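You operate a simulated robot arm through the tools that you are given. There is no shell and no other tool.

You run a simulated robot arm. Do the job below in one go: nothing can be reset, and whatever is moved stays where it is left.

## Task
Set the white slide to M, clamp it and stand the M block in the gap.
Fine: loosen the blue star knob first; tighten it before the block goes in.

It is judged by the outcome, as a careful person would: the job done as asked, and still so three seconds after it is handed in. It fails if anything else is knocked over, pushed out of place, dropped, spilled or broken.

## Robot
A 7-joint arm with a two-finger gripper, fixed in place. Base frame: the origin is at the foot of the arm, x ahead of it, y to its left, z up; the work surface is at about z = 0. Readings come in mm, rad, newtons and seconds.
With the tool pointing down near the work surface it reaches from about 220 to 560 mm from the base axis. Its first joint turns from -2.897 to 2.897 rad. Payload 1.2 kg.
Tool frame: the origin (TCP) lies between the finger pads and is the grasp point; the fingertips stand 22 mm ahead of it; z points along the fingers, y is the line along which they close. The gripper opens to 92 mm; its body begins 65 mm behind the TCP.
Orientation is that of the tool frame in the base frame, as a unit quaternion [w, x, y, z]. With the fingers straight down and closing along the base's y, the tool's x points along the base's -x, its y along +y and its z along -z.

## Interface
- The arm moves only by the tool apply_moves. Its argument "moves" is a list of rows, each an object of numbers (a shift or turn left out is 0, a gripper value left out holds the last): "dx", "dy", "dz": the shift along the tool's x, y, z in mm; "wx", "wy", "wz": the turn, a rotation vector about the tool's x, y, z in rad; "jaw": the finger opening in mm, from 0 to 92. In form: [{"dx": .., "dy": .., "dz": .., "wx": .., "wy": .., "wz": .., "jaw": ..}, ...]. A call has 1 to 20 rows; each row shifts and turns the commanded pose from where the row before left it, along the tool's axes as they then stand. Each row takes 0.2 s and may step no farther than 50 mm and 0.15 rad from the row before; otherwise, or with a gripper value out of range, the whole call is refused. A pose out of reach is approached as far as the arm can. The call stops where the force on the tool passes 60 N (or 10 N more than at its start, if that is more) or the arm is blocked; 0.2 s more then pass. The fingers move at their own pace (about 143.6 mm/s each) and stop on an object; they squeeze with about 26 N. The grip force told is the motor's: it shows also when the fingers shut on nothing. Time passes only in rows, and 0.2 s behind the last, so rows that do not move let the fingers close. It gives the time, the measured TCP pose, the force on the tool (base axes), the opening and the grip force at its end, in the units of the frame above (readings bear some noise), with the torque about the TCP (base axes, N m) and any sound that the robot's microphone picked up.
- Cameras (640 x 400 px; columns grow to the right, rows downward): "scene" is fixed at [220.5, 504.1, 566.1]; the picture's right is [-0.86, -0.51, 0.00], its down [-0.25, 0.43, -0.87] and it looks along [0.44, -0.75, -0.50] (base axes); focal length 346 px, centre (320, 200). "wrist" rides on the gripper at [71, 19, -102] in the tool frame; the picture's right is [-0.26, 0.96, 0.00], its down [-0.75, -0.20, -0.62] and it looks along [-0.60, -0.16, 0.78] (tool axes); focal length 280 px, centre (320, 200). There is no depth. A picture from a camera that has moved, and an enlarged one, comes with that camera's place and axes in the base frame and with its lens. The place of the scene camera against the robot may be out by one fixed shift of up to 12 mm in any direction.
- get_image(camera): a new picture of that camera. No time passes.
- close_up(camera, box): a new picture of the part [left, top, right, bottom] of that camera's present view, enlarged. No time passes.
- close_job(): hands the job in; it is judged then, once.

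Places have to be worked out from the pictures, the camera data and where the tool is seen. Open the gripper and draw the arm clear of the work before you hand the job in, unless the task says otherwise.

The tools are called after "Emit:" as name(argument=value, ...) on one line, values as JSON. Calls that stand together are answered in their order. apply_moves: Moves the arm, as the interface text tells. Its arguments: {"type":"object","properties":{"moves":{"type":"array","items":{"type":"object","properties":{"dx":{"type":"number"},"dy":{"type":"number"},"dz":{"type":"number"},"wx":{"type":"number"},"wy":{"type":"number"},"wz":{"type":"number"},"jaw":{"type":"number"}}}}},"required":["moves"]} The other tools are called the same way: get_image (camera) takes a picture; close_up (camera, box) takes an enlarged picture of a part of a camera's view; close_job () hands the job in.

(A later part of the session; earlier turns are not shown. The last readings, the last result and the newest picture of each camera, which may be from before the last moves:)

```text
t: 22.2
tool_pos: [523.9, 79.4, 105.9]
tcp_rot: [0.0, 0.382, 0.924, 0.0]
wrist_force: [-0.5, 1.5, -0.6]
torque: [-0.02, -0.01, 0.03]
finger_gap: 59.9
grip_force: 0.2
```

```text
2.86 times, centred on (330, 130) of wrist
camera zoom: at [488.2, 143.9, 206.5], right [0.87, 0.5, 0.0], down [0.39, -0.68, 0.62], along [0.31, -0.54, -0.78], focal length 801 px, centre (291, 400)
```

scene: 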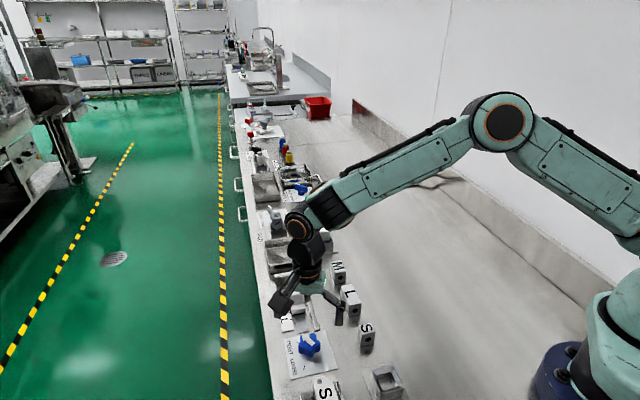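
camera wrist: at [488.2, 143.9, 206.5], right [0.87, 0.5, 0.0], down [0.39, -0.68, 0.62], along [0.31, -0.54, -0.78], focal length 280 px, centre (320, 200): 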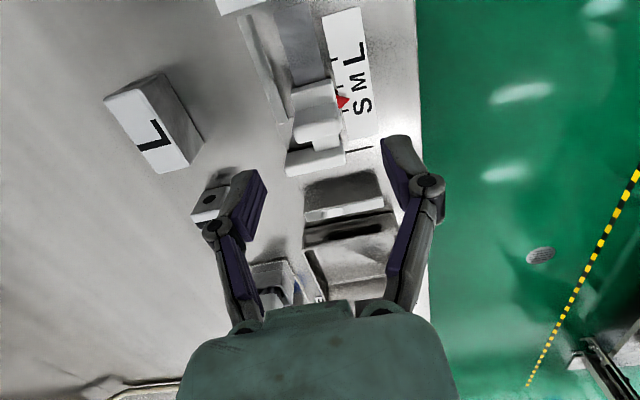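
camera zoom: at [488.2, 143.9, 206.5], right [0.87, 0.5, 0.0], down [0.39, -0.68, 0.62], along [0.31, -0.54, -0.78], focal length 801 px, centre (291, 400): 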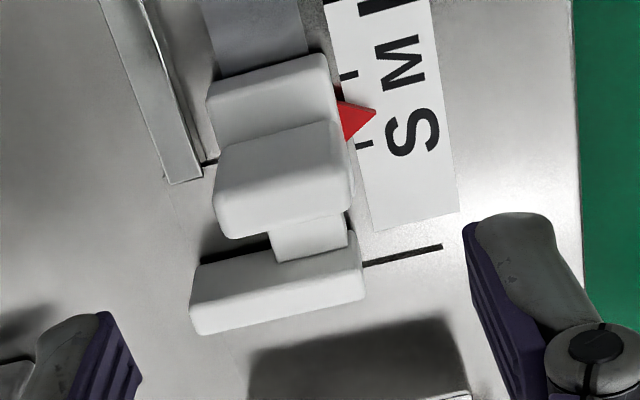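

The handle sits where I estimated, (525, 78.5). I'll descend to TCP z≈48, keeping the fingertips above the carriage top, and close across the handle.

Emit:
apply_moves(moves=[{"dz": 30}, {"dz": 20}, {"dz": 7.5}, {}])

Emit:
close_up(camera="scene", box=[250, 240, 350, 320])

Emit:
get_image(camera="wrist")

```text
t: 23.2
tool_pos: [524.9, 79.2, 47.4]
tcp_rot: [-0.001, 0.383, 0.924, 0.0]
wrist_force: [0.0, 0.2, 0.3]
torque: [0.02, 0.0, -0.03]
finger_gap: 60.0
grip_force: 0.0
```

```text
5.00 times, centred on (300, 280) of scene
camera zoom: at [220.5, 504.1, 566.1], right [-0.86, -0.51, 0.0], down [-0.25, 0.43, -0.87], along [0.44, -0.75, -0.5], focal length 1729 px, centre (420, -200)
```

zoom: 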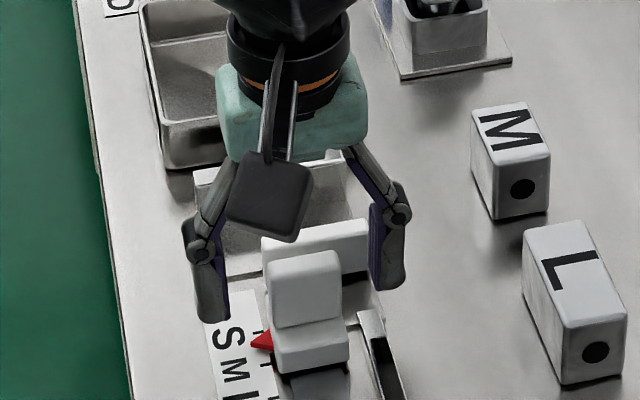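

```text
taken
camera wrist: at [488.1, 143.6, 148.5], right [0.87, 0.5, 0.0], down [0.39, -0.68, 0.62], along [0.31, -0.54, -0.78], focal length 280 px, centre (320, 200)
```

wrist: 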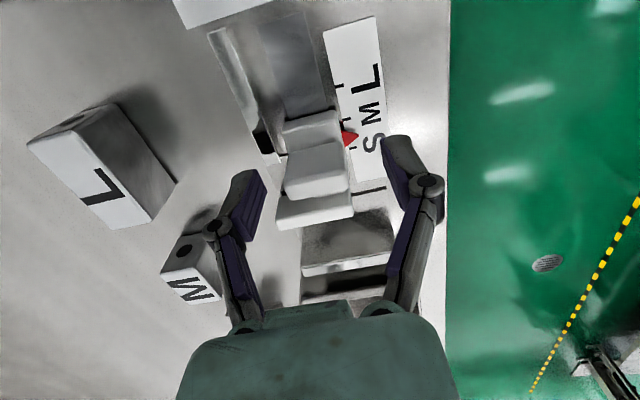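

The fingers straddle the handle with nothing in the way, so I'm closing the gripper now.

Emit:
apply_moves(moves=[{"jaw": 40}, {"jaw": 30}, {"jaw": 20}, {"jaw": 10}, {}])

Emit:
get_image(camera="wrist")

Emit:
close_up(camera="scene", box=[265, 265, 325, 315])

```text
t: 24.4
tool_pos: [524.7, 77.0, 47.7]
tcp_rot: [-0.002, 0.383, 0.924, -0.003]
wrist_force: [-23.7, -21.1, 12.4]
torque: [-0.29, 0.61, 0.12]
finger_gap: 30.1
grip_force: 28.2
```

```text
taken
camera wrist: at [487.9, 142.2, 148.3], right [0.87, 0.49, 0.0], down [0.39, -0.68, 0.63], along [0.31, -0.55, -0.78], focal length 280 px, centre (320, 200)
```

wrist: 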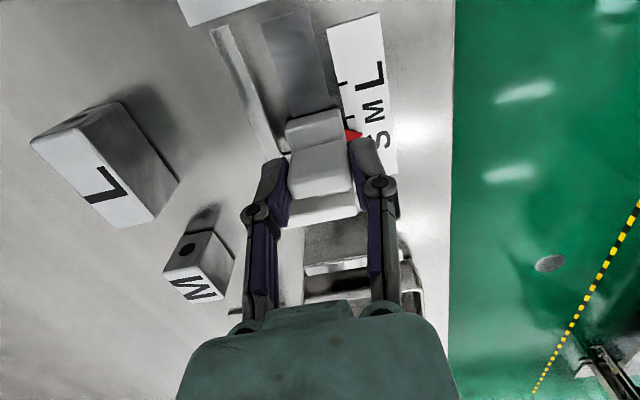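

```text
8.00 times, centred on (295, 290) of scene
camera zoom: at [220.5, 504.1, 566.1], right [-0.86, -0.51, 0.0], down [-0.25, 0.43, -0.87], along [0.44, -0.75, -0.5], focal length 2767 px, centre (520, -520)
```

zoom: 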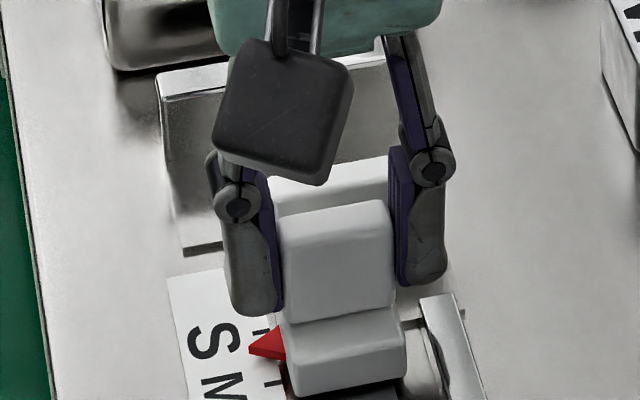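

The grip is off-centre by a millimetre or two across the slide, with about 32 N toward -c. I'll shift that way to relieve it before moving the slide.

Emit:
apply_moves(moves=[{"dy": -1.0}, {"dy": -0.7}, {}])

```text
t: 25.2
tool_pos: [523.0, 77.4, 47.4]
tcp_rot: [0.0, 0.383, 0.924, 0.0]
wrist_force: [-14.8, -17.2, -0.2]
torque: [-0.6, 0.0, -0.18]
finger_gap: 30.1
grip_force: 28.4
```

Emit:
apply_moves(moves=[{"dy": -1.0}, {}])

```text
t: 25.8
tool_pos: [523.2, 77.4, 47.6]
tcp_rot: [0.0, 0.382, 0.924, 0.0]
wrist_force: [-6.8, -9.8, -10.4]
torque: [-0.34, -0.14, -0.22]
finger_gap: 29.9
grip_force: 28.4
```

The sideways force is down to about 12 N. I'll relieve it a little more, then draw the slide 9 mm along +s, which is the tool's +x.

Emit:
apply_moves(moves=[{"dy": -0.7, "dz": 0.4}, {"dx": 2}, {"dx": 2}, {}])

Emit:
close_up(camera="scene", box=[265, 265, 325, 315])

```text
t: 26.8
tool_pos: [520.6, 81.3, 48.1]
tcp_rot: [0.0, 0.381, 0.924, 0.001]
wrist_force: [5.7, 2.6, -16.6]
torque: [0.1, -0.18, 0.1]
finger_gap: 29.8
grip_force: 27.4
```

```text
8.00 times, centred on (295, 290) of scene
camera zoom: at [220.5, 504.1, 566.1], right [-0.86, -0.51, 0.0], down [-0.25, 0.43, -0.87], along [0.44, -0.75, -0.5], focal length 2767 px, centre (520, -520)
```

zoom: 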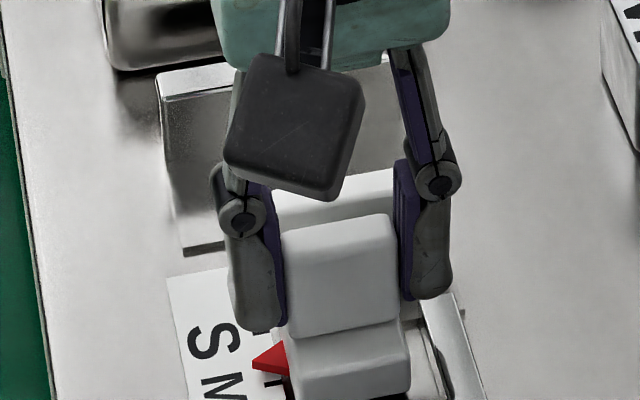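

The slide follows: the pointer moved about 4 mm. I'll continue for the remaining 5 mm and take off the slight vertical pull.

Emit:
apply_moves(moves=[{"dz": 0.7}, {"dx": 2}, {"dx": 2}, {"dx": 1}, {}])

Emit:
close_up(camera="scene", box=[265, 265, 325, 315])

Emit:
get_image(camera="wrist")

```text
t: 28.0
tool_pos: [516.2, 84.5, 48.0]
tcp_rot: [0.001, 0.381, 0.924, 0.0]
wrist_force: [13.5, 11.8, -10.4]
torque: [0.39, -0.27, -0.02]
finger_gap: 29.8
grip_force: 27.9
```

```text
8.00 times, centred on (295, 290) of scene
camera zoom: at [220.5, 504.1, 566.1], right [-0.86, -0.51, 0.0], down [-0.25, 0.43, -0.87], along [0.44, -0.75, -0.5], focal length 2767 px, centre (520, -520)
```

zoom: 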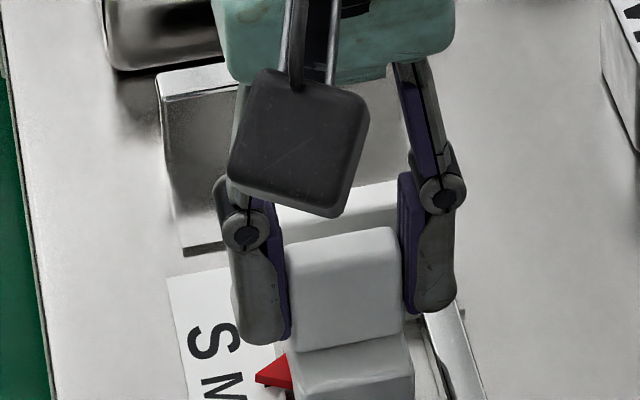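

```text
taken
camera wrist: at [479.8, 148.5, 148.5], right [0.87, 0.5, 0.0], down [0.39, -0.68, 0.63], along [0.31, -0.54, -0.78], focal length 280 px, centre (320, 200)
```

wrist: 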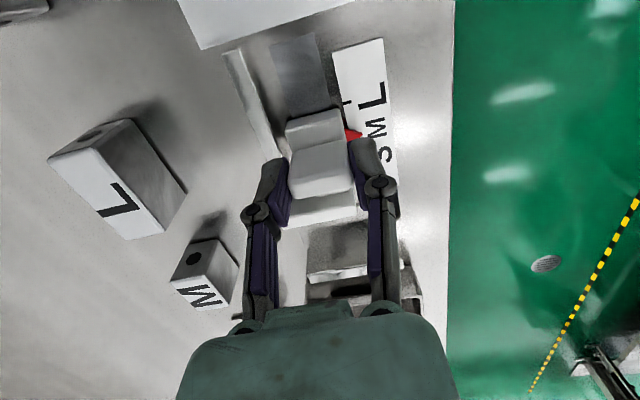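

I've moved it the full 9 mm. Next I'll open, lift straight up and go back to the plan view to check the pointer against the M tick.

Emit:
apply_moves(moves=[{"jaw": 45}, {"jaw": 60}, {}, {"dz": -20}, {"dz": -37}, {"wz": 0.1338}, {"wz": 0.1338}, {"wz": 0.1337}, {"dx": -32.6, "dy": 6.9}, {"wx": -0.0388, "wy": 0.1449}, {"wx": -0.0388, "wy": 0.1449}, {"jaw": 92}, {}])

Emit:
close_up(camera="wrist", box=[280, 50, 360, 120])

Emit:
get_image(camera="wrist")

```text
t: 30.8
tool_pos: [536.1, 55.9, 103.4]
tcp_rot: [-0.098, 0.553, 0.82, 0.113]
wrist_force: [-0.3, -0.3, 0.2]
torque: [-0.02, -0.02, 0.01]
finger_gap: 91.9
grip_force: 0.0
```

```text
5.71 times, centred on (320, 85) of wrist
camera zoom: at [530.1, 96.5, 222.4], right [0.99, 0.12, 0.0], down [0.11, -0.92, 0.37], along [0.04, -0.36, -0.93], focal length 1602 px, centre (320, 857)
```

zoom: 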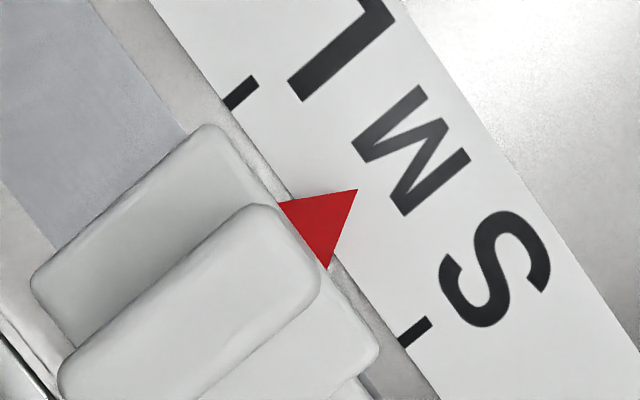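

```text
taken
camera wrist: at [530.1, 96.5, 222.4], right [0.99, 0.12, 0.0], down [0.11, -0.92, 0.37], along [0.04, -0.36, -0.93], focal length 280 px, centre (320, 200)
```

wrist: 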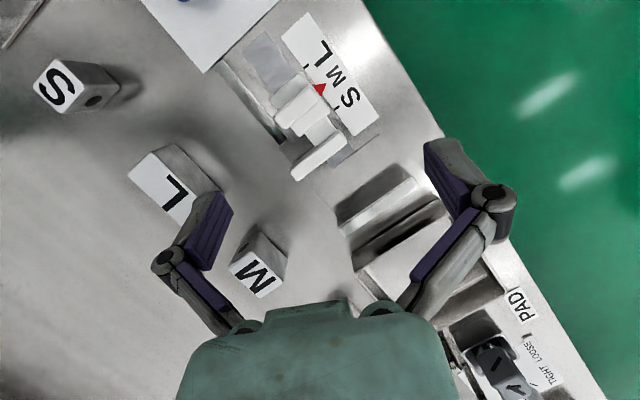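

The pointer tip is within about 0.2–0.3 mm of the M position, judged by the midpoint between the S and L ticks. Now I'll go back over the knob to clamp it, starting from the 142° orientation so I can turn it 120° clockwise.

Emit:
apply_moves(moves=[{"wx": 0.0388, "wy": -0.1449}, {"wx": 0.0388, "wy": -0.1449}, {"dx": 41.8, "dy": -15.5}, {"dx": 41.8, "dy": -15.5}, {"dx": 41.8, "dy": -15.5, "jaw": 66}, {"wz": -0.1496}, {"wz": -0.1496}, {"wz": -0.1496}, {"wz": -0.1496}, {"wz": -0.1496}, {"wz": -0.1496}, {"wz": -0.1496}, {"wz": -0.1496}, {"wz": -0.1496}, {"wz": -0.1496}, {"wz": -0.1496}, {"wz": -0.1496}, {"wz": -0.1496}, {"wz": -0.1496}, {}])

Emit:
get_image(camera="wrist")

Emit:
close_up(camera="wrist", box=[260, 70, 388, 160])

```text
t: 35.0
tool_pos: [445.1, 154.4, 104.7]
tcp_rot: [0.0, -0.439, 0.898, 0.001]
wrist_force: [-0.2, -0.3, -0.8]
torque: [-0.01, 0.01, -0.01]
finger_gap: 65.6
grip_force: 0.0
```

```text
taken
camera wrist: at [386.1, 111.0, 205.3], right [-0.6, 0.8, 0.0], down [0.62, 0.47, 0.63], along [0.5, 0.38, -0.78], focal length 280 px, centre (320, 200)
```

wrist: 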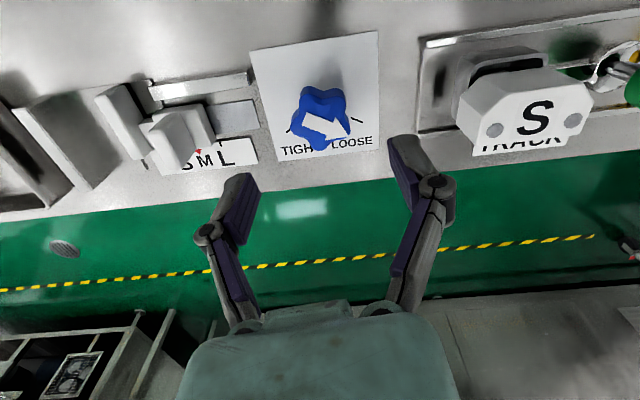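

```text
4.44 times, centred on (324, 115) of wrist
camera zoom: at [386.1, 111.0, 205.3], right [-0.6, 0.8, 0.0], down [0.62, 0.47, 0.63], along [0.5, 0.38, -0.78], focal length 1246 px, centre (302, 578)
```

zoom: 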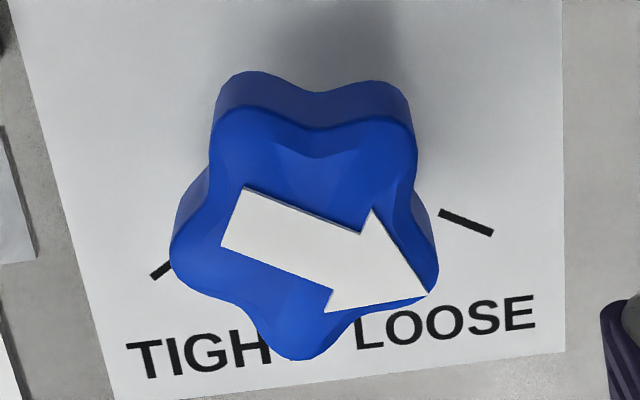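

The knob is still at LOOSE and close to centred under the tool. I'll descend to z≈31 and grip it.

Emit:
apply_moves(moves=[{"dy": 0.5, "dz": 35}, {"dz": 25}, {"dz": 13.3}, {}, {"jaw": 45}, {"jaw": 30}, {"jaw": 10}, {}, {}])

Emit:
get_image(camera="wrist")

```text
t: 37.0
tool_pos: [445.1, 154.1, 31.2]
tcp_rot: [0.0, -0.438, 0.899, -0.001]
wrist_force: [-1.1, -0.5, 3.5]
torque: [0.05, 0.14, 0.02]
finger_gap: 38.3
grip_force: 27.8
```

```text
taken
camera wrist: at [385.4, 111.1, 132.3], right [-0.6, 0.8, 0.0], down [0.63, 0.47, 0.63], along [0.5, 0.37, -0.78], focal length 280 px, centre (320, 200)
```

wrist: 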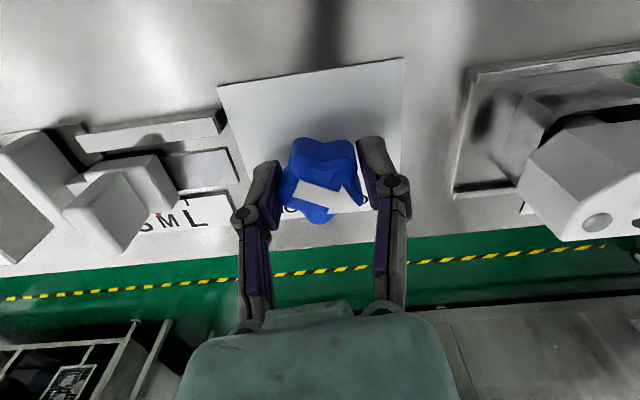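

The grip forces are near zero, so it is well centred. I'll start turning clockwise toward TIGHT in small stretches, nulling any side force.

Emit:
apply_moves(moves=[{"wz": 0.14, "dy": 0.2, "dx": 0.08}, {"wz": 0.14, "dy": 0.2, "dx": 0.08}, {"wz": 0.14, "dy": 0.2, "dx": 0.08}, {}])

```text
t: 38.0
tool_pos: [444.9, 155.6, 31.2]
tcp_rot: [0.0, -0.241, 0.971, 0.0]
wrist_force: [-4.1, -4.3, 14.0]
torque: [0.07, 0.09, 0.02]
finger_gap: 38.4
grip_force: 28.2
```

Forces are small. I'll continue with a slight lift to take off the vertical push.

Emit:
apply_moves(moves=[{"wz": 0.14, "dy": 0.15, "dx": 0.15, "dz": -0.6}, {"wz": 0.14, "dy": 0.15, "dx": 0.1}, {"wz": 0.14, "dy": 0.15, "dx": 0.1}, {"wz": 0.14, "dy": 0.15, "dx": 0.1}, {}])

```text
t: 39.2
tool_pos: [444.5, 156.2, 31.5]
tcp_rot: [0.001, 0.037, 0.999, 0.001]
wrist_force: [13.1, 6.2, -11.6]
torque: [0.12, -0.42, 0.01]
finger_gap: 38.4
grip_force: 28.3
```

Emit:
apply_moves(moves=[{"dx": -0.6, "dy": 0.3, "dz": 0.4}, {"wz": 0.14, "dy": 0.15}, {"wz": 0.14, "dy": 0.15}, {"wz": 0.14, "dy": 0.15}, {"wz": 0.14, "dy": 0.15}, {}])

Emit:
get_image(camera="wrist")

```text
t: 40.6
tool_pos: [443.5, 155.9, 31.3]
tcp_rot: [0.001, 0.312, 0.95, 0.001]
wrist_force: [7.4, 9.7, -1.6]
torque: [0.2, -0.08, 0.05]
finger_gap: 38.1
grip_force: 28.3
```

```text
taken
camera wrist: at [398.1, 214.7, 132.2], right [0.78, 0.62, 0.0], down [0.49, -0.61, 0.62], along [0.39, -0.49, -0.78], focal length 280 px, centre (320, 200)
```

wrist: 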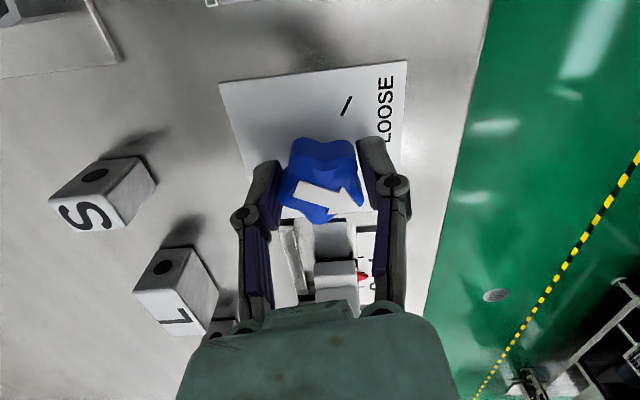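

The knob keeps following. Here is the last 0.55 rad toward TIGHT, with an eye on the torque.

Emit:
apply_moves(moves=[{"wz": 0.1385, "dy": 0.2}, {"wz": 0.1385, "dy": 0.2}, {"wz": 0.1385, "dy": 0.2}, {"wz": 0.1385, "dy": 0.2}, {}])

Emit:
get_image(camera="wrist")

```text
t: 41.8
tool_pos: [443.5, 155.9, 30.7]
tcp_rot: [0.001, 0.559, 0.829, 0.001]
wrist_force: [11.4, 16.3, -0.9]
torque: [0.31, -0.12, 0.44]
finger_gap: 38.3
grip_force: 28.1
```

```text
taken
camera wrist: at [435.8, 230.6, 132.4], right [0.99, 0.12, 0.0], down [0.09, -0.78, 0.62], along [0.07, -0.62, -0.78], focal length 280 px, centre (320, 200)
```

wrist: 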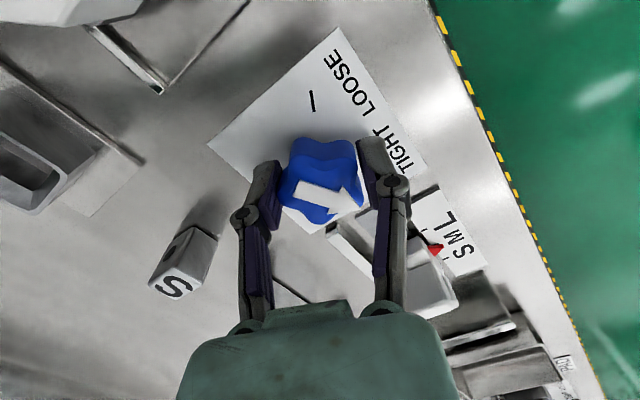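

The torque has risen to 0.44 N·m at the TIGHT position. I'll nudge a touch further to make sure the knob is fully tight.

Emit:
apply_moves(moves=[{"wz": 0.03}, {"wz": 0.03}, {}])

```text
t: 42.6
tool_pos: [445.8, 155.4, 31.8]
tcp_rot: [0.0, 0.585, 0.811, 0.001]
wrist_force: [15.5, 13.5, -3.3]
torque: [0.26, -0.18, 0.41]
finger_gap: 38.2
grip_force: 28.6
```

The torque is no longer rising, so I'll release, lift off and check the arrow and the slide.

Emit:
apply_moves(moves=[{"jaw": 60}, {"jaw": 66}, {"dz": -25}, {"dz": -35}, {"dz": -15}, {}])

Emit:
close_up(camera="wrist", box=[270, 60, 398, 150])

Emit:
get_image(camera="wrist")

Emit:
close_up(camera="scene", box=[265, 275, 345, 365])

```text
t: 44.0
tool_pos: [444.1, 156.9, 105.9]
tcp_rot: [0.0, 0.583, 0.812, 0.0]
wrist_force: [1.1, -0.5, -0.5]
torque: [-0.02, 0.0, 0.05]
finger_gap: 65.8
grip_force: 0.2
```

```text
4.44 times, centred on (334, 105) of wrist
camera zoom: at [440.1, 230.1, 207.4], right [1.0, 0.06, 0.0], down [0.05, -0.78, 0.63], along [0.04, -0.62, -0.78], focal length 1246 px, centre (258, 622)
```

zoom: 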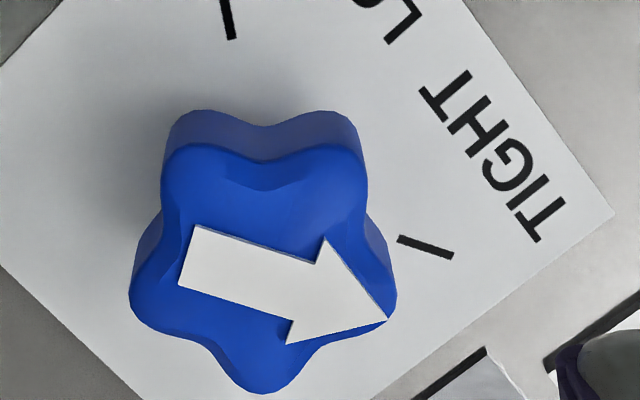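

```text
taken
camera wrist: at [440.1, 230.1, 207.4], right [1.0, 0.06, 0.0], down [0.05, -0.78, 0.63], along [0.04, -0.62, -0.78], focal length 280 px, centre (320, 200)
```

wrist: 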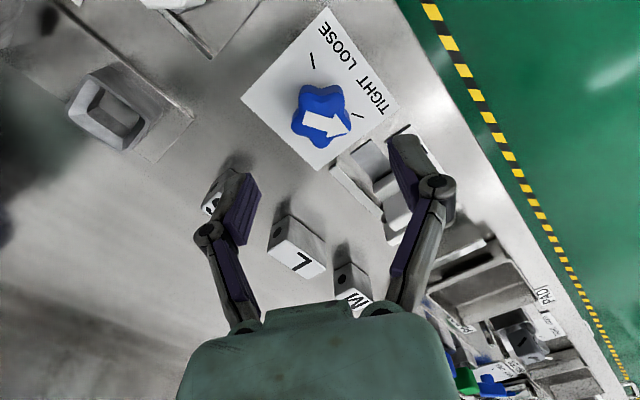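

```text
4.44 times, centred on (305, 320) of scene
camera zoom: at [220.5, 504.1, 566.1], right [-0.86, -0.51, 0.0], down [-0.25, 0.43, -0.87], along [0.44, -0.75, -0.5], focal length 1537 px, centre (387, -333)
```

zoom: 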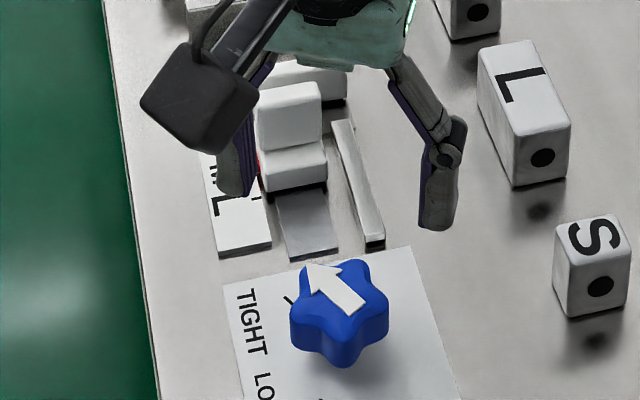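

The arrow is back at -14.5°, the same angle as the original TIGHT. I'll take a plan view of the slide again to confirm that clamping didn't shift it.

Emit:
apply_moves(moves=[{"dx": -41.3, "dy": 18.1}, {"dx": -41.3, "dy": 18.1}, {"dx": -41.3, "dy": 18.1, "jaw": 92}, {"wx": -0.0388, "wy": 0.1449}, {"wx": -0.0388, "wy": 0.1449}, {}, {}])

Emit:
get_image(camera="wrist")

Emit:
close_up(camera="wrist", box=[280, 50, 360, 120])

Emit:
close_up(camera="wrist", box=[270, 100, 430, 240])

```text
t: 45.6
tool_pos: [535.3, 55.9, 106.4]
tcp_rot: [-0.094, 0.577, 0.803, 0.115]
wrist_force: [0.3, -0.1, 0.3]
torque: [-0.03, -0.03, 0.0]
finger_gap: 92.2
grip_force: 0.0
```

```text
taken
camera wrist: at [532.8, 96.8, 224.2], right [1.0, 0.06, 0.0], down [0.06, -0.93, 0.37], along [0.02, -0.37, -0.93], focal length 280 px, centre (320, 200)
```

wrist: 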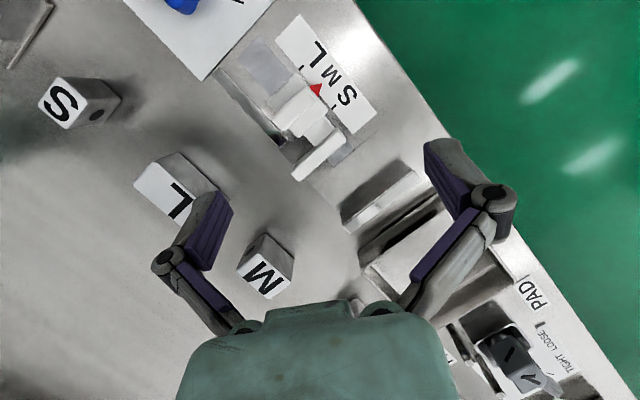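

```text
5.71 times, centred on (320, 85) of wrist
camera zoom: at [532.8, 96.8, 224.2], right [1.0, 0.06, 0.0], down [0.06, -0.93, 0.37], along [0.02, -0.37, -0.93], focal length 1602 px, centre (320, 857)
```

zoom: 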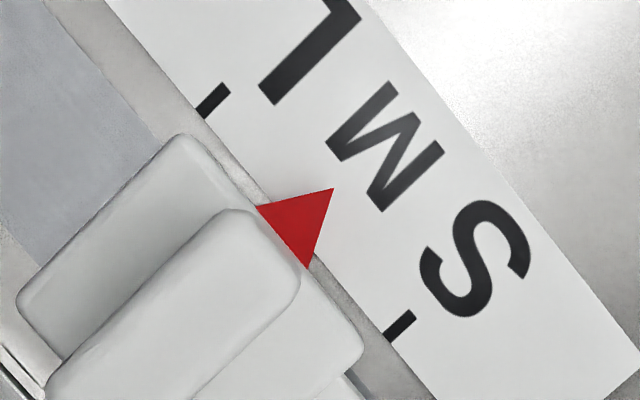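

```text
2.86 times, centred on (350, 170) of wrist
camera zoom: at [532.8, 96.8, 224.2], right [1.0, 0.06, 0.0], down [0.06, -0.93, 0.37], along [0.02, -0.37, -0.93], focal length 801 px, centre (234, 286)
```

zoom: 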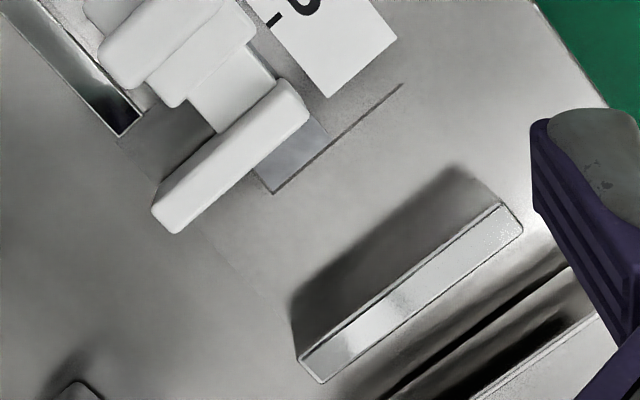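

The pointer still sits on M within about 0.3 mm, so the slide is clamped there. Next I'll look closely at the floor of the gap, where the rail ends at a line, before planning the placement.

Emit:
close_up(camera="wrist", box=[310, 110, 380, 170])

Emit:
close_up(camera="scene", box=[265, 265, 325, 305])

Emit:
close_up(camera="wrist", box=[225, 220, 305, 310])

```text
6.67 times, centred on (345, 140) of wrist
camera zoom: at [532.8, 96.8, 224.2], right [1.0, 0.06, 0.0], down [0.06, -0.93, 0.37], along [0.02, -0.37, -0.93], focal length 1869 px, centre (153, 600)
```

zoom: 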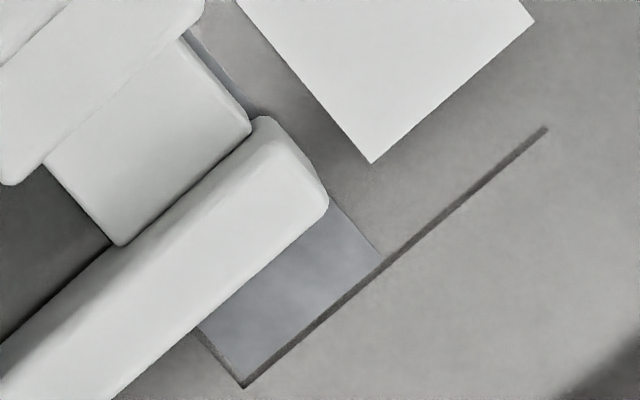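

```text
10.00 times, centred on (295, 285) of scene
camera zoom: at [220.5, 504.1, 566.1], right [-0.86, -0.51, 0.0], down [-0.25, 0.43, -0.87], along [0.44, -0.75, -0.5], focal length 3459 px, centre (570, -650)
```

zoom: 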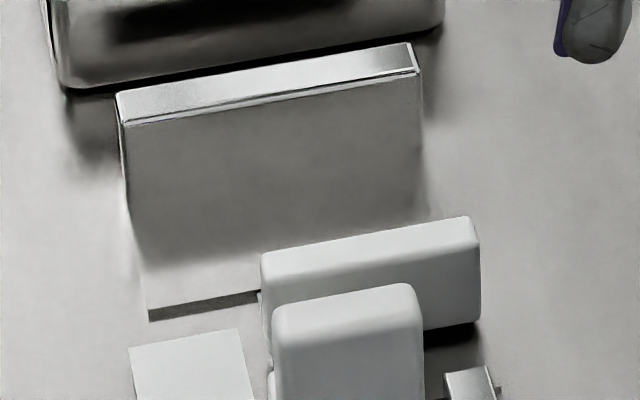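

```text
4.44 times, centred on (265, 265) of wrist
camera zoom: at [532.8, 96.8, 224.2], right [1.0, 0.06, 0.0], down [0.06, -0.93, 0.37], along [0.02, -0.37, -0.93], focal length 1246 px, centre (564, -89)
```

zoom: 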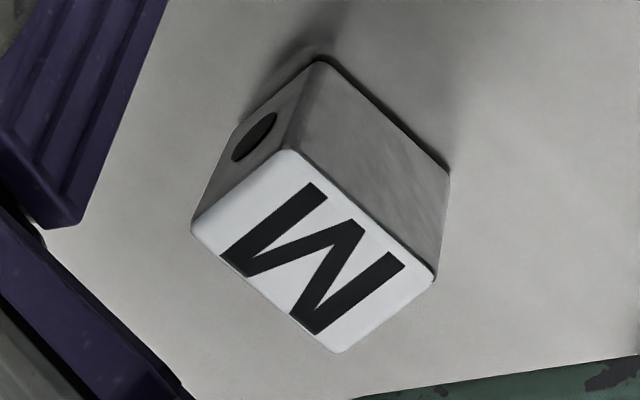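

The gap floor is a thin plate, and the clear gap is about 44 mm for the 38 mm block. I'll move over to the M block, near (496, -47), and align the fingers across its 26 mm width.

Emit:
apply_moves(moves=[{"wx": 0.0388, "wy": -0.1449}, {"wx": 0.0388, "wy": -0.1449}, {"dx": -27.4, "dy": -23.8}, {"dx": -27.4, "dy": -23.8}, {"dx": -27.4, "dy": -23.8}, {"wz": -0.1153}, {"wz": -0.1153}, {"wz": -0.1153}, {"wz": -0.1153}, {"jaw": 70}, {}])

Emit:
get_image(camera="wrist")

Emit:
close_up(camera="scene", box=[280, 200, 400, 300])

```text
t: 48.0
tool_pos: [492.8, -44.8, 106.9]
tcp_rot: [0.0, 0.383, 0.924, 0.0]
wrist_force: [0.1, 0.1, -0.3]
torque: [0.01, 0.03, -0.01]
finger_gap: 70.0
grip_force: 0.0
```

```text
taken
camera wrist: at [457.1, 20.3, 207.1], right [0.87, 0.5, 0.0], down [0.39, -0.68, 0.62], along [0.31, -0.54, -0.78], focal length 280 px, centre (320, 200)
```

wrist: 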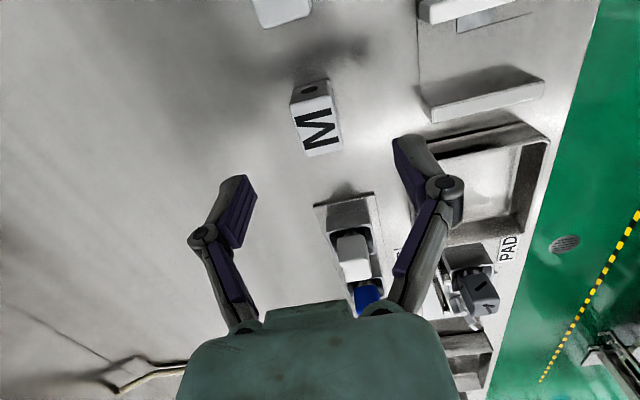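

```text
4.00 times, centred on (340, 250) of scene
camera zoom: at [220.5, 504.1, 566.1], right [-0.86, -0.51, 0.0], down [-0.25, 0.43, -0.87], along [0.44, -0.75, -0.5], focal length 1384 px, centre (240, 0)
```

zoom: 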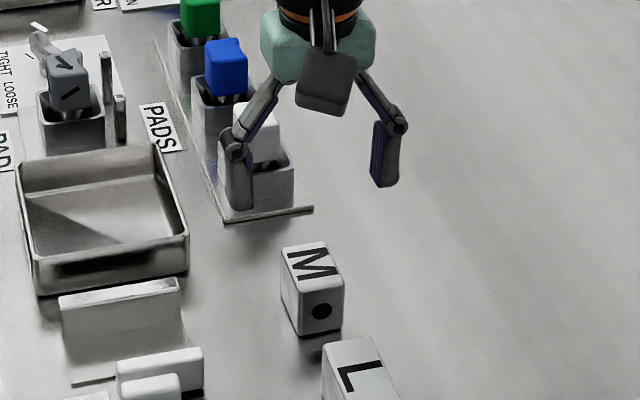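

Emit:
close_up(camera="wrist", box=[270, 60, 370, 180])

```text
3.33 times, centred on (320, 120) of wrist
camera zoom: at [457.1, 20.3, 207.1], right [0.87, 0.5, 0.0], down [0.39, -0.68, 0.62], along [0.31, -0.54, -0.78], focal length 935 px, centre (320, 467)
```

zoom: 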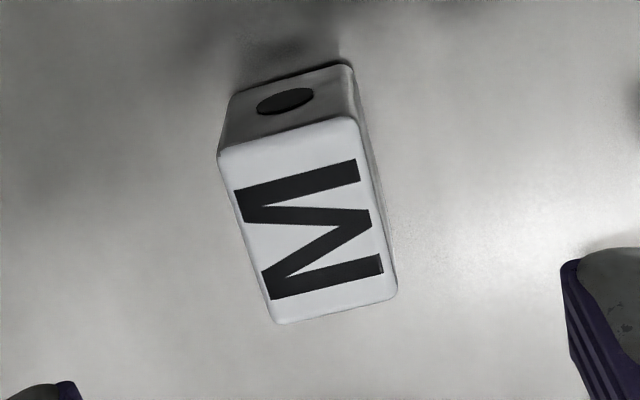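

The block centre is at (494.6, -47.8) with its faces square to the fingers. After a 2 mm sideways correction I'll descend to z≈27 and close on it.

Emit:
apply_moves(moves=[{"dy": -2.0, "dz": 30}, {"dz": 30}, {"dz": 19.5}, {}, {"jaw": 45}, {"jaw": 35}, {"jaw": 25}, {"jaw": 10}, {}])

Emit:
get_image(camera="wrist")

Emit:
close_up(camera="scene", box=[280, 220, 400, 320])

```text
t: 50.0
tool_pos: [492.6, -46.1, 26.1]
tcp_rot: [0.0, 0.382, 0.924, 0.001]
wrist_force: [0.5, -1.5, 0.4]
torque: [-0.01, 0.02, 0.02]
finger_gap: 27.7
grip_force: 26.5
```

```text
taken
camera wrist: at [456.2, 18.4, 126.8], right [0.87, 0.5, 0.0], down [0.39, -0.68, 0.63], along [0.31, -0.54, -0.78], focal length 280 px, centre (320, 200)
```

wrist: 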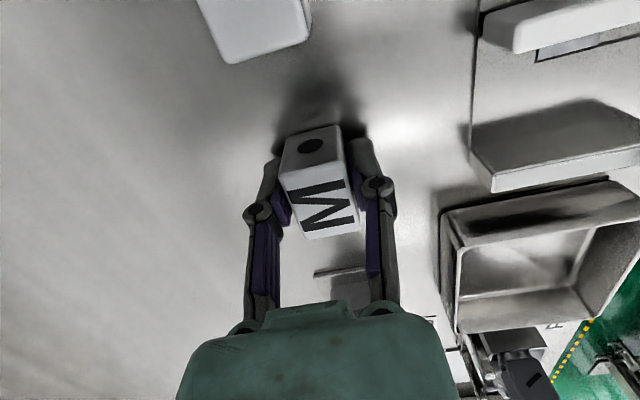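

```text
4.00 times, centred on (340, 270) of scene
camera zoom: at [220.5, 504.1, 566.1], right [-0.86, -0.51, 0.0], down [-0.25, 0.43, -0.87], along [0.44, -0.75, -0.5], focal length 1384 px, centre (240, -80)
```

zoom: 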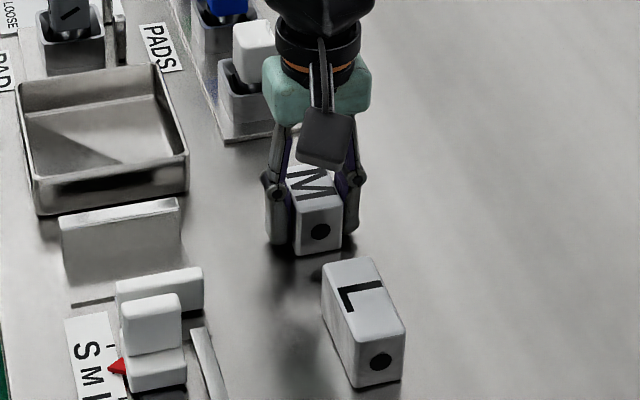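

The M block is held with a 27.7 mm opening. I'll lift it straight up, well clear of everything.

Emit:
apply_moves(moves=[{"dz": -10}, {"dz": -25}, {"dz": -30}, {"dz": -25}, {}])

Emit:
close_up(camera="wrist", box=[250, 100, 390, 260])

Emit:
close_up(camera="scene", box=[280, 200, 400, 300])

```text
t: 51.2
tool_pos: [492.1, -46.6, 115.6]
tcp_rot: [-0.001, 0.382, 0.924, 0.0]
wrist_force: [-0.7, 0.3, -3.8]
torque: [0.04, -0.02, -0.01]
finger_gap: 27.5
grip_force: 26.5
```

```text
2.50 times, centred on (320, 180) of wrist
camera zoom: at [455.1, 18.4, 217.3], right [0.87, 0.5, 0.0], down [0.39, -0.68, 0.62], along [0.31, -0.54, -0.78], focal length 701 px, centre (320, 250)
```

zoom: 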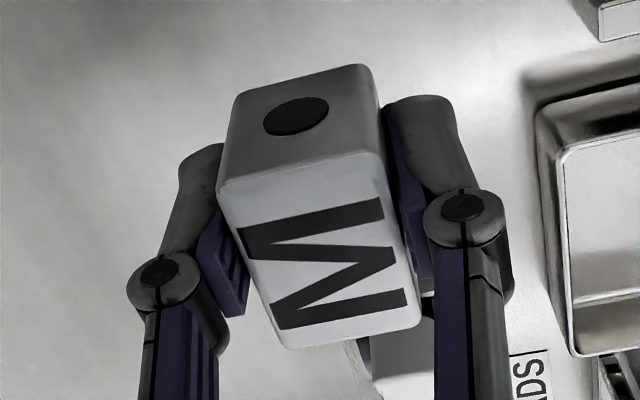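

```text
4.00 times, centred on (340, 250) of scene
camera zoom: at [220.5, 504.1, 566.1], right [-0.86, -0.51, 0.0], down [-0.25, 0.43, -0.87], along [0.44, -0.75, -0.5], focal length 1384 px, centre (240, 0)
```

zoom: 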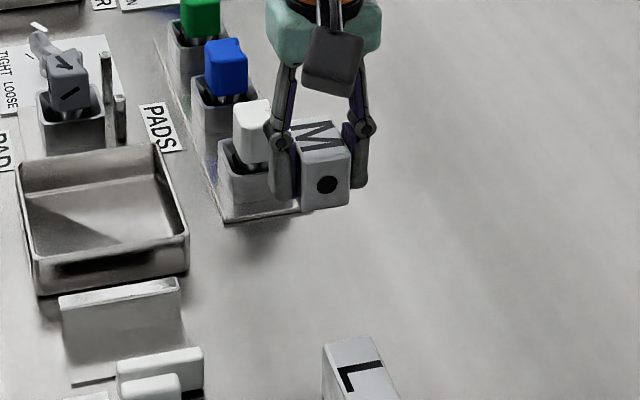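

The block is held firmly and level, weighing about 0.4 kg. I'll carry it high to a point above the gap, near (551, 37), and look before lowering.

Emit:
apply_moves(moves=[{"dx": 5.83, "dy": 33.6}, {"dx": 5.83, "dy": 33.6}, {"dx": 5.83, "dy": 33.6}, {}, {}])

Emit:
get_image(camera="wrist")

Emit:
close_up(camera="scene", box=[250, 220, 340, 310])

```text
t: 52.4
tool_pos: [550.9, 38.7, 115.4]
tcp_rot: [0.0, 0.383, 0.924, 0.0]
wrist_force: [0.2, 0.8, -2.4]
torque: [0.0, 0.02, 0.0]
finger_gap: 27.8
grip_force: 25.6
```

```text
taken
camera wrist: at [514.6, 102.4, 217.2], right [0.87, 0.5, 0.0], down [0.39, -0.68, 0.62], along [0.31, -0.54, -0.78], focal length 280 px, centre (320, 200)
```

wrist: 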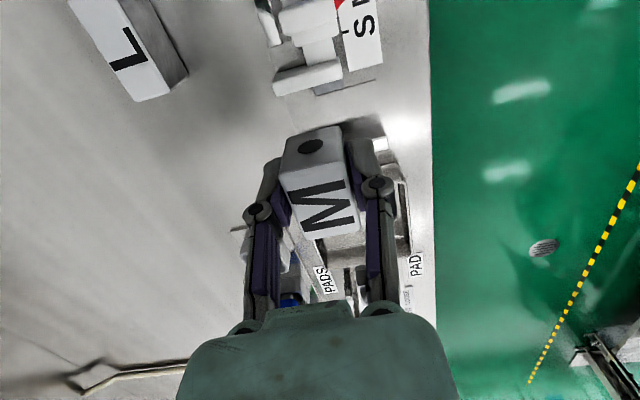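

```text
4.44 times, centred on (295, 265) of scene
camera zoom: at [220.5, 504.1, 566.1], right [-0.86, -0.51, 0.0], down [-0.25, 0.43, -0.87], along [0.44, -0.75, -0.5], focal length 1537 px, centre (431, -89)
```

zoom: 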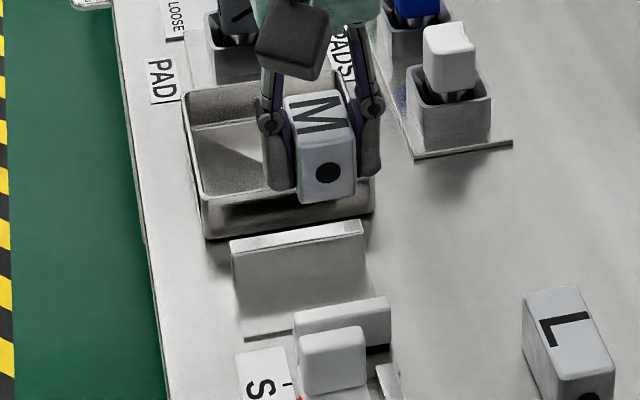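

The position is reachable. I'll lower until the block's underside is about 10 mm above the wall top and look again.

Emit:
apply_moves(moves=[{"dz": 20}, {"dz": 19}, {}, {}])

Emit:
get_image(camera="wrist")

Emit:
close_up(camera="scene", box=[260, 240, 340, 310])

Emit:
close_up(camera="wrist", box=[250, 50, 410, 210])

```text
t: 53.4
tool_pos: [550.9, 37.4, 78.4]
tcp_rot: [0.0, 0.383, 0.924, 0.001]
wrist_force: [0.1, -0.1, -2.9]
torque: [-0.01, 0.01, -0.02]
finger_gap: 27.5
grip_force: 25.8
```

```text
taken
camera wrist: at [514.2, 102.0, 178.4], right [0.87, 0.5, 0.0], down [0.39, -0.68, 0.62], along [0.31, -0.54, -0.78], focal length 280 px, centre (320, 200)
```

wrist: 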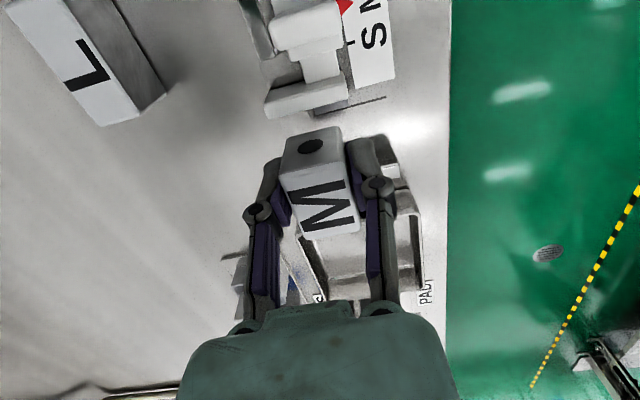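

```text
5.71 times, centred on (300, 275) of scene
camera zoom: at [220.5, 504.1, 566.1], right [-0.86, -0.51, 0.0], down [-0.25, 0.43, -0.87], along [0.44, -0.75, -0.5], focal length 1976 px, centre (434, -229)
```

zoom: 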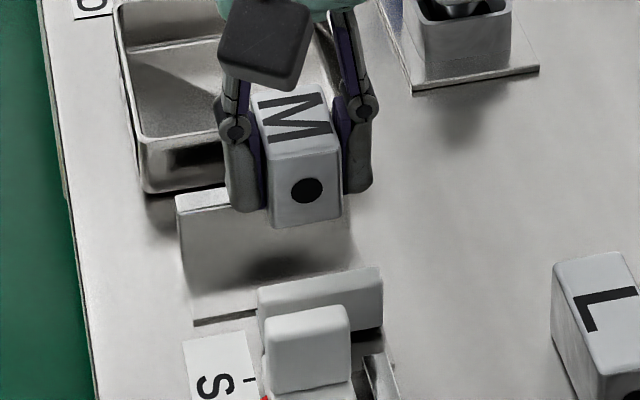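

```text
2.50 times, centred on (330, 130) of wrist
camera zoom: at [514.2, 102.0, 178.4], right [0.87, 0.5, 0.0], down [0.39, -0.68, 0.62], along [0.31, -0.54, -0.78], focal length 701 px, centre (295, 375)
```

zoom: 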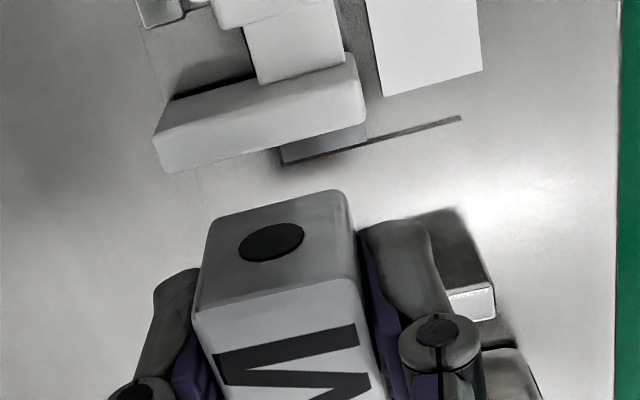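

Wrist and scene views agree that the gap runs from about s=-345 (jaw) to s=-391 (wall), both with tops near z≈28. The block is a little close to the jaw side. I'll shift 1 mm toward the wall, lower until its underside is just above those tops and compare again.

Emit:
apply_moves(moves=[{"dx": -1.0}, {"dz": 9}, {"dz": 9}, {}, {}])

Emit:
close_up(camera="scene", box=[270, 250, 330, 300])

Emit:
close_up(camera="wrist", box=[250, 50, 410, 210])

```text
t: 54.6
tool_pos: [552.2, 37.2, 59.9]
tcp_rot: [0.0, 0.382, 0.924, 0.0]
wrist_force: [0.2, 0.2, -2.9]
torque: [0.0, 0.01, -0.01]
finger_gap: 27.6
grip_force: 25.7
```

```text
8.00 times, centred on (300, 275) of scene
camera zoom: at [220.5, 504.1, 566.1], right [-0.86, -0.51, 0.0], down [-0.25, 0.43, -0.87], along [0.44, -0.75, -0.5], focal length 2767 px, centre (480, -400)
```

zoom: 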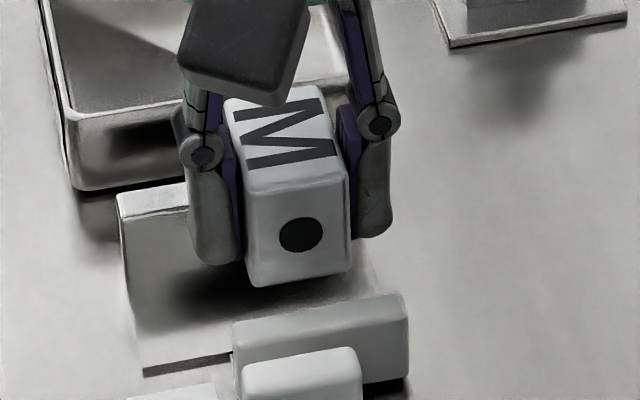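

```text
2.50 times, centred on (330, 130) of wrist
camera zoom: at [515.5, 101.3, 160.5], right [0.87, 0.5, 0.0], down [0.39, -0.68, 0.63], along [0.31, -0.54, -0.78], focal length 701 px, centre (295, 375)
```

zoom: 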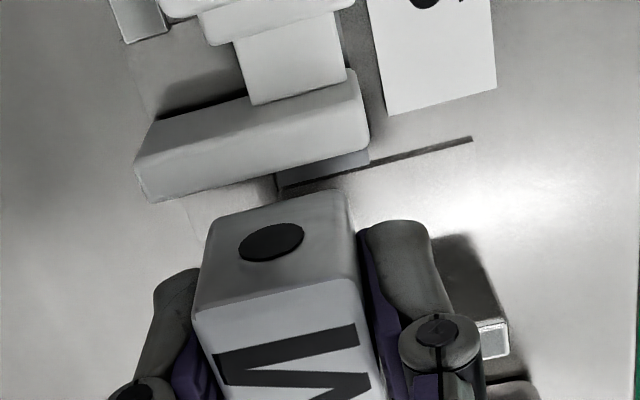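

Both views now show about 4 mm of clearance on each side of the block. I'll lower it into the gap and watch the forces.

Emit:
apply_moves(moves=[{"dz": 6}, {"dz": 6}, {"dz": 6}, {}])

Emit:
close_up(camera="scene", box=[270, 250, 330, 300])

Emit:
close_up(camera="wrist", box=[250, 50, 410, 210])

```text
t: 55.6
tool_pos: [552.1, 37.3, 41.0]
tcp_rot: [0.001, 0.382, 0.924, 0.0]
wrist_force: [-0.4, -0.4, -3.7]
torque: [-0.01, 0.01, -0.01]
finger_gap: 27.6
grip_force: 26.3
```

```text
8.00 times, centred on (300, 275) of scene
camera zoom: at [220.5, 504.1, 566.1], right [-0.86, -0.51, 0.0], down [-0.25, 0.43, -0.87], along [0.44, -0.75, -0.5], focal length 2767 px, centre (480, -400)
```

zoom: 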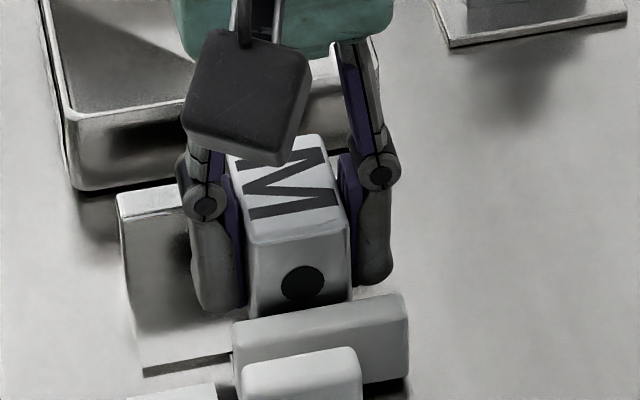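

```text
2.50 times, centred on (330, 130) of wrist
camera zoom: at [515.7, 101.2, 142.9], right [0.87, 0.5, 0.0], down [0.39, -0.68, 0.63], along [0.31, -0.54, -0.78], focal length 701 px, centre (295, 375)
```

zoom: 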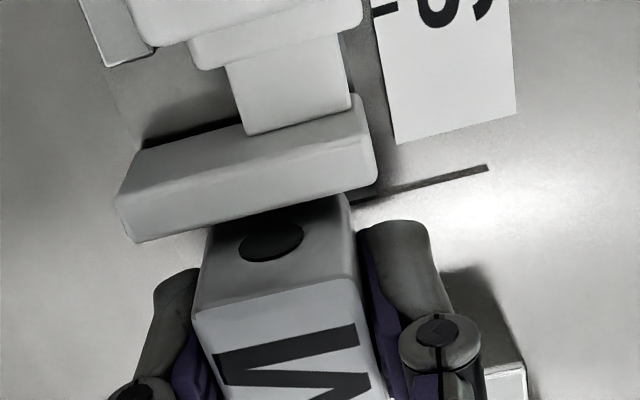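

The block is between jaw and wall with no contact forces. I'll continue down, slowly near the floor.

Emit:
apply_moves(moves=[{"dz": 5}, {"dz": 3}, {"dz": 1.5}, {}])

```text
t: 56.6
tool_pos: [551.2, 36.5, 32.3]
tcp_rot: [0.0, 0.383, 0.924, 0.0]
wrist_force: [-0.4, 0.3, -2.8]
torque: [0.01, -0.01, 0.04]
finger_gap: 27.6
grip_force: 26.0
```

Emit:
apply_moves(moves=[{"dz": 0.8}, {"dz": 0.7}, {}])

```text
t: 57.4
tool_pos: [552.9, 37.8, 30.6]
tcp_rot: [0.0, 0.382, 0.924, 0.0]
wrist_force: [1.1, 0.2, -3.3]
torque: [-0.03, 0.02, 0.03]
finger_gap: 27.8
grip_force: 25.8
```

Emit:
apply_moves(moves=[{"dz": 0.7}, {}])

```text
t: 58.0
tool_pos: [552.8, 36.3, 31.0]
tcp_rot: [0.001, 0.383, 0.924, 0.0]
wrist_force: [0.4, 0.1, -3.0]
torque: [0.03, 0.01, 0.0]
finger_gap: 27.4
grip_force: 26.2
```

Still no floor contact; I'm continuing in sub-millimetre steps.

Emit:
apply_moves(moves=[{"dz": 0.7}, {}])

Emit:
close_up(camera="scene", box=[270, 250, 330, 300])

```text
t: 58.6
tool_pos: [553.1, 37.0, 29.7]
tcp_rot: [0.0, 0.383, 0.924, 0.0]
wrist_force: [-0.1, 0.0, -3.3]
torque: [-0.01, 0.03, 0.04]
finger_gap: 27.7
grip_force: 25.9
```

```text
8.00 times, centred on (300, 275) of scene
camera zoom: at [220.5, 504.1, 566.1], right [-0.86, -0.51, 0.0], down [-0.25, 0.43, -0.87], along [0.44, -0.75, -0.5], focal length 2767 px, centre (480, -400)
```

zoom: 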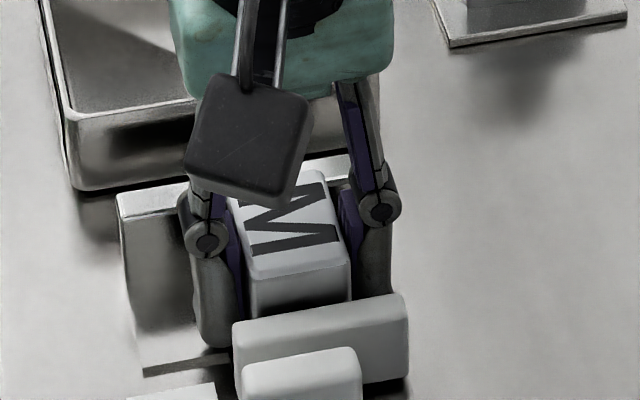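

Emit:
apply_moves(moves=[{"dz": 0.5}, {"dz": 0.4}, {}])

```text
t: 59.4
tool_pos: [552.5, 36.6, 28.9]
tcp_rot: [0.0, 0.383, 0.924, 0.0]
wrist_force: [0.0, 0.0, -2.6]
torque: [0.02, -0.05, 0.0]
finger_gap: 27.6
grip_force: 26.0
```

Emit:
apply_moves(moves=[{"dz": 0.5}, {"dz": 0.4}, {}])

```text
t: 60.2
tool_pos: [552.9, 36.6, 28.2]
tcp_rot: [0.0, 0.383, 0.924, 0.0]
wrist_force: [-2.1, 0.1, 6.4]
torque: [-0.05, 0.09, -0.01]
finger_gap: 27.6
grip_force: 25.5
```

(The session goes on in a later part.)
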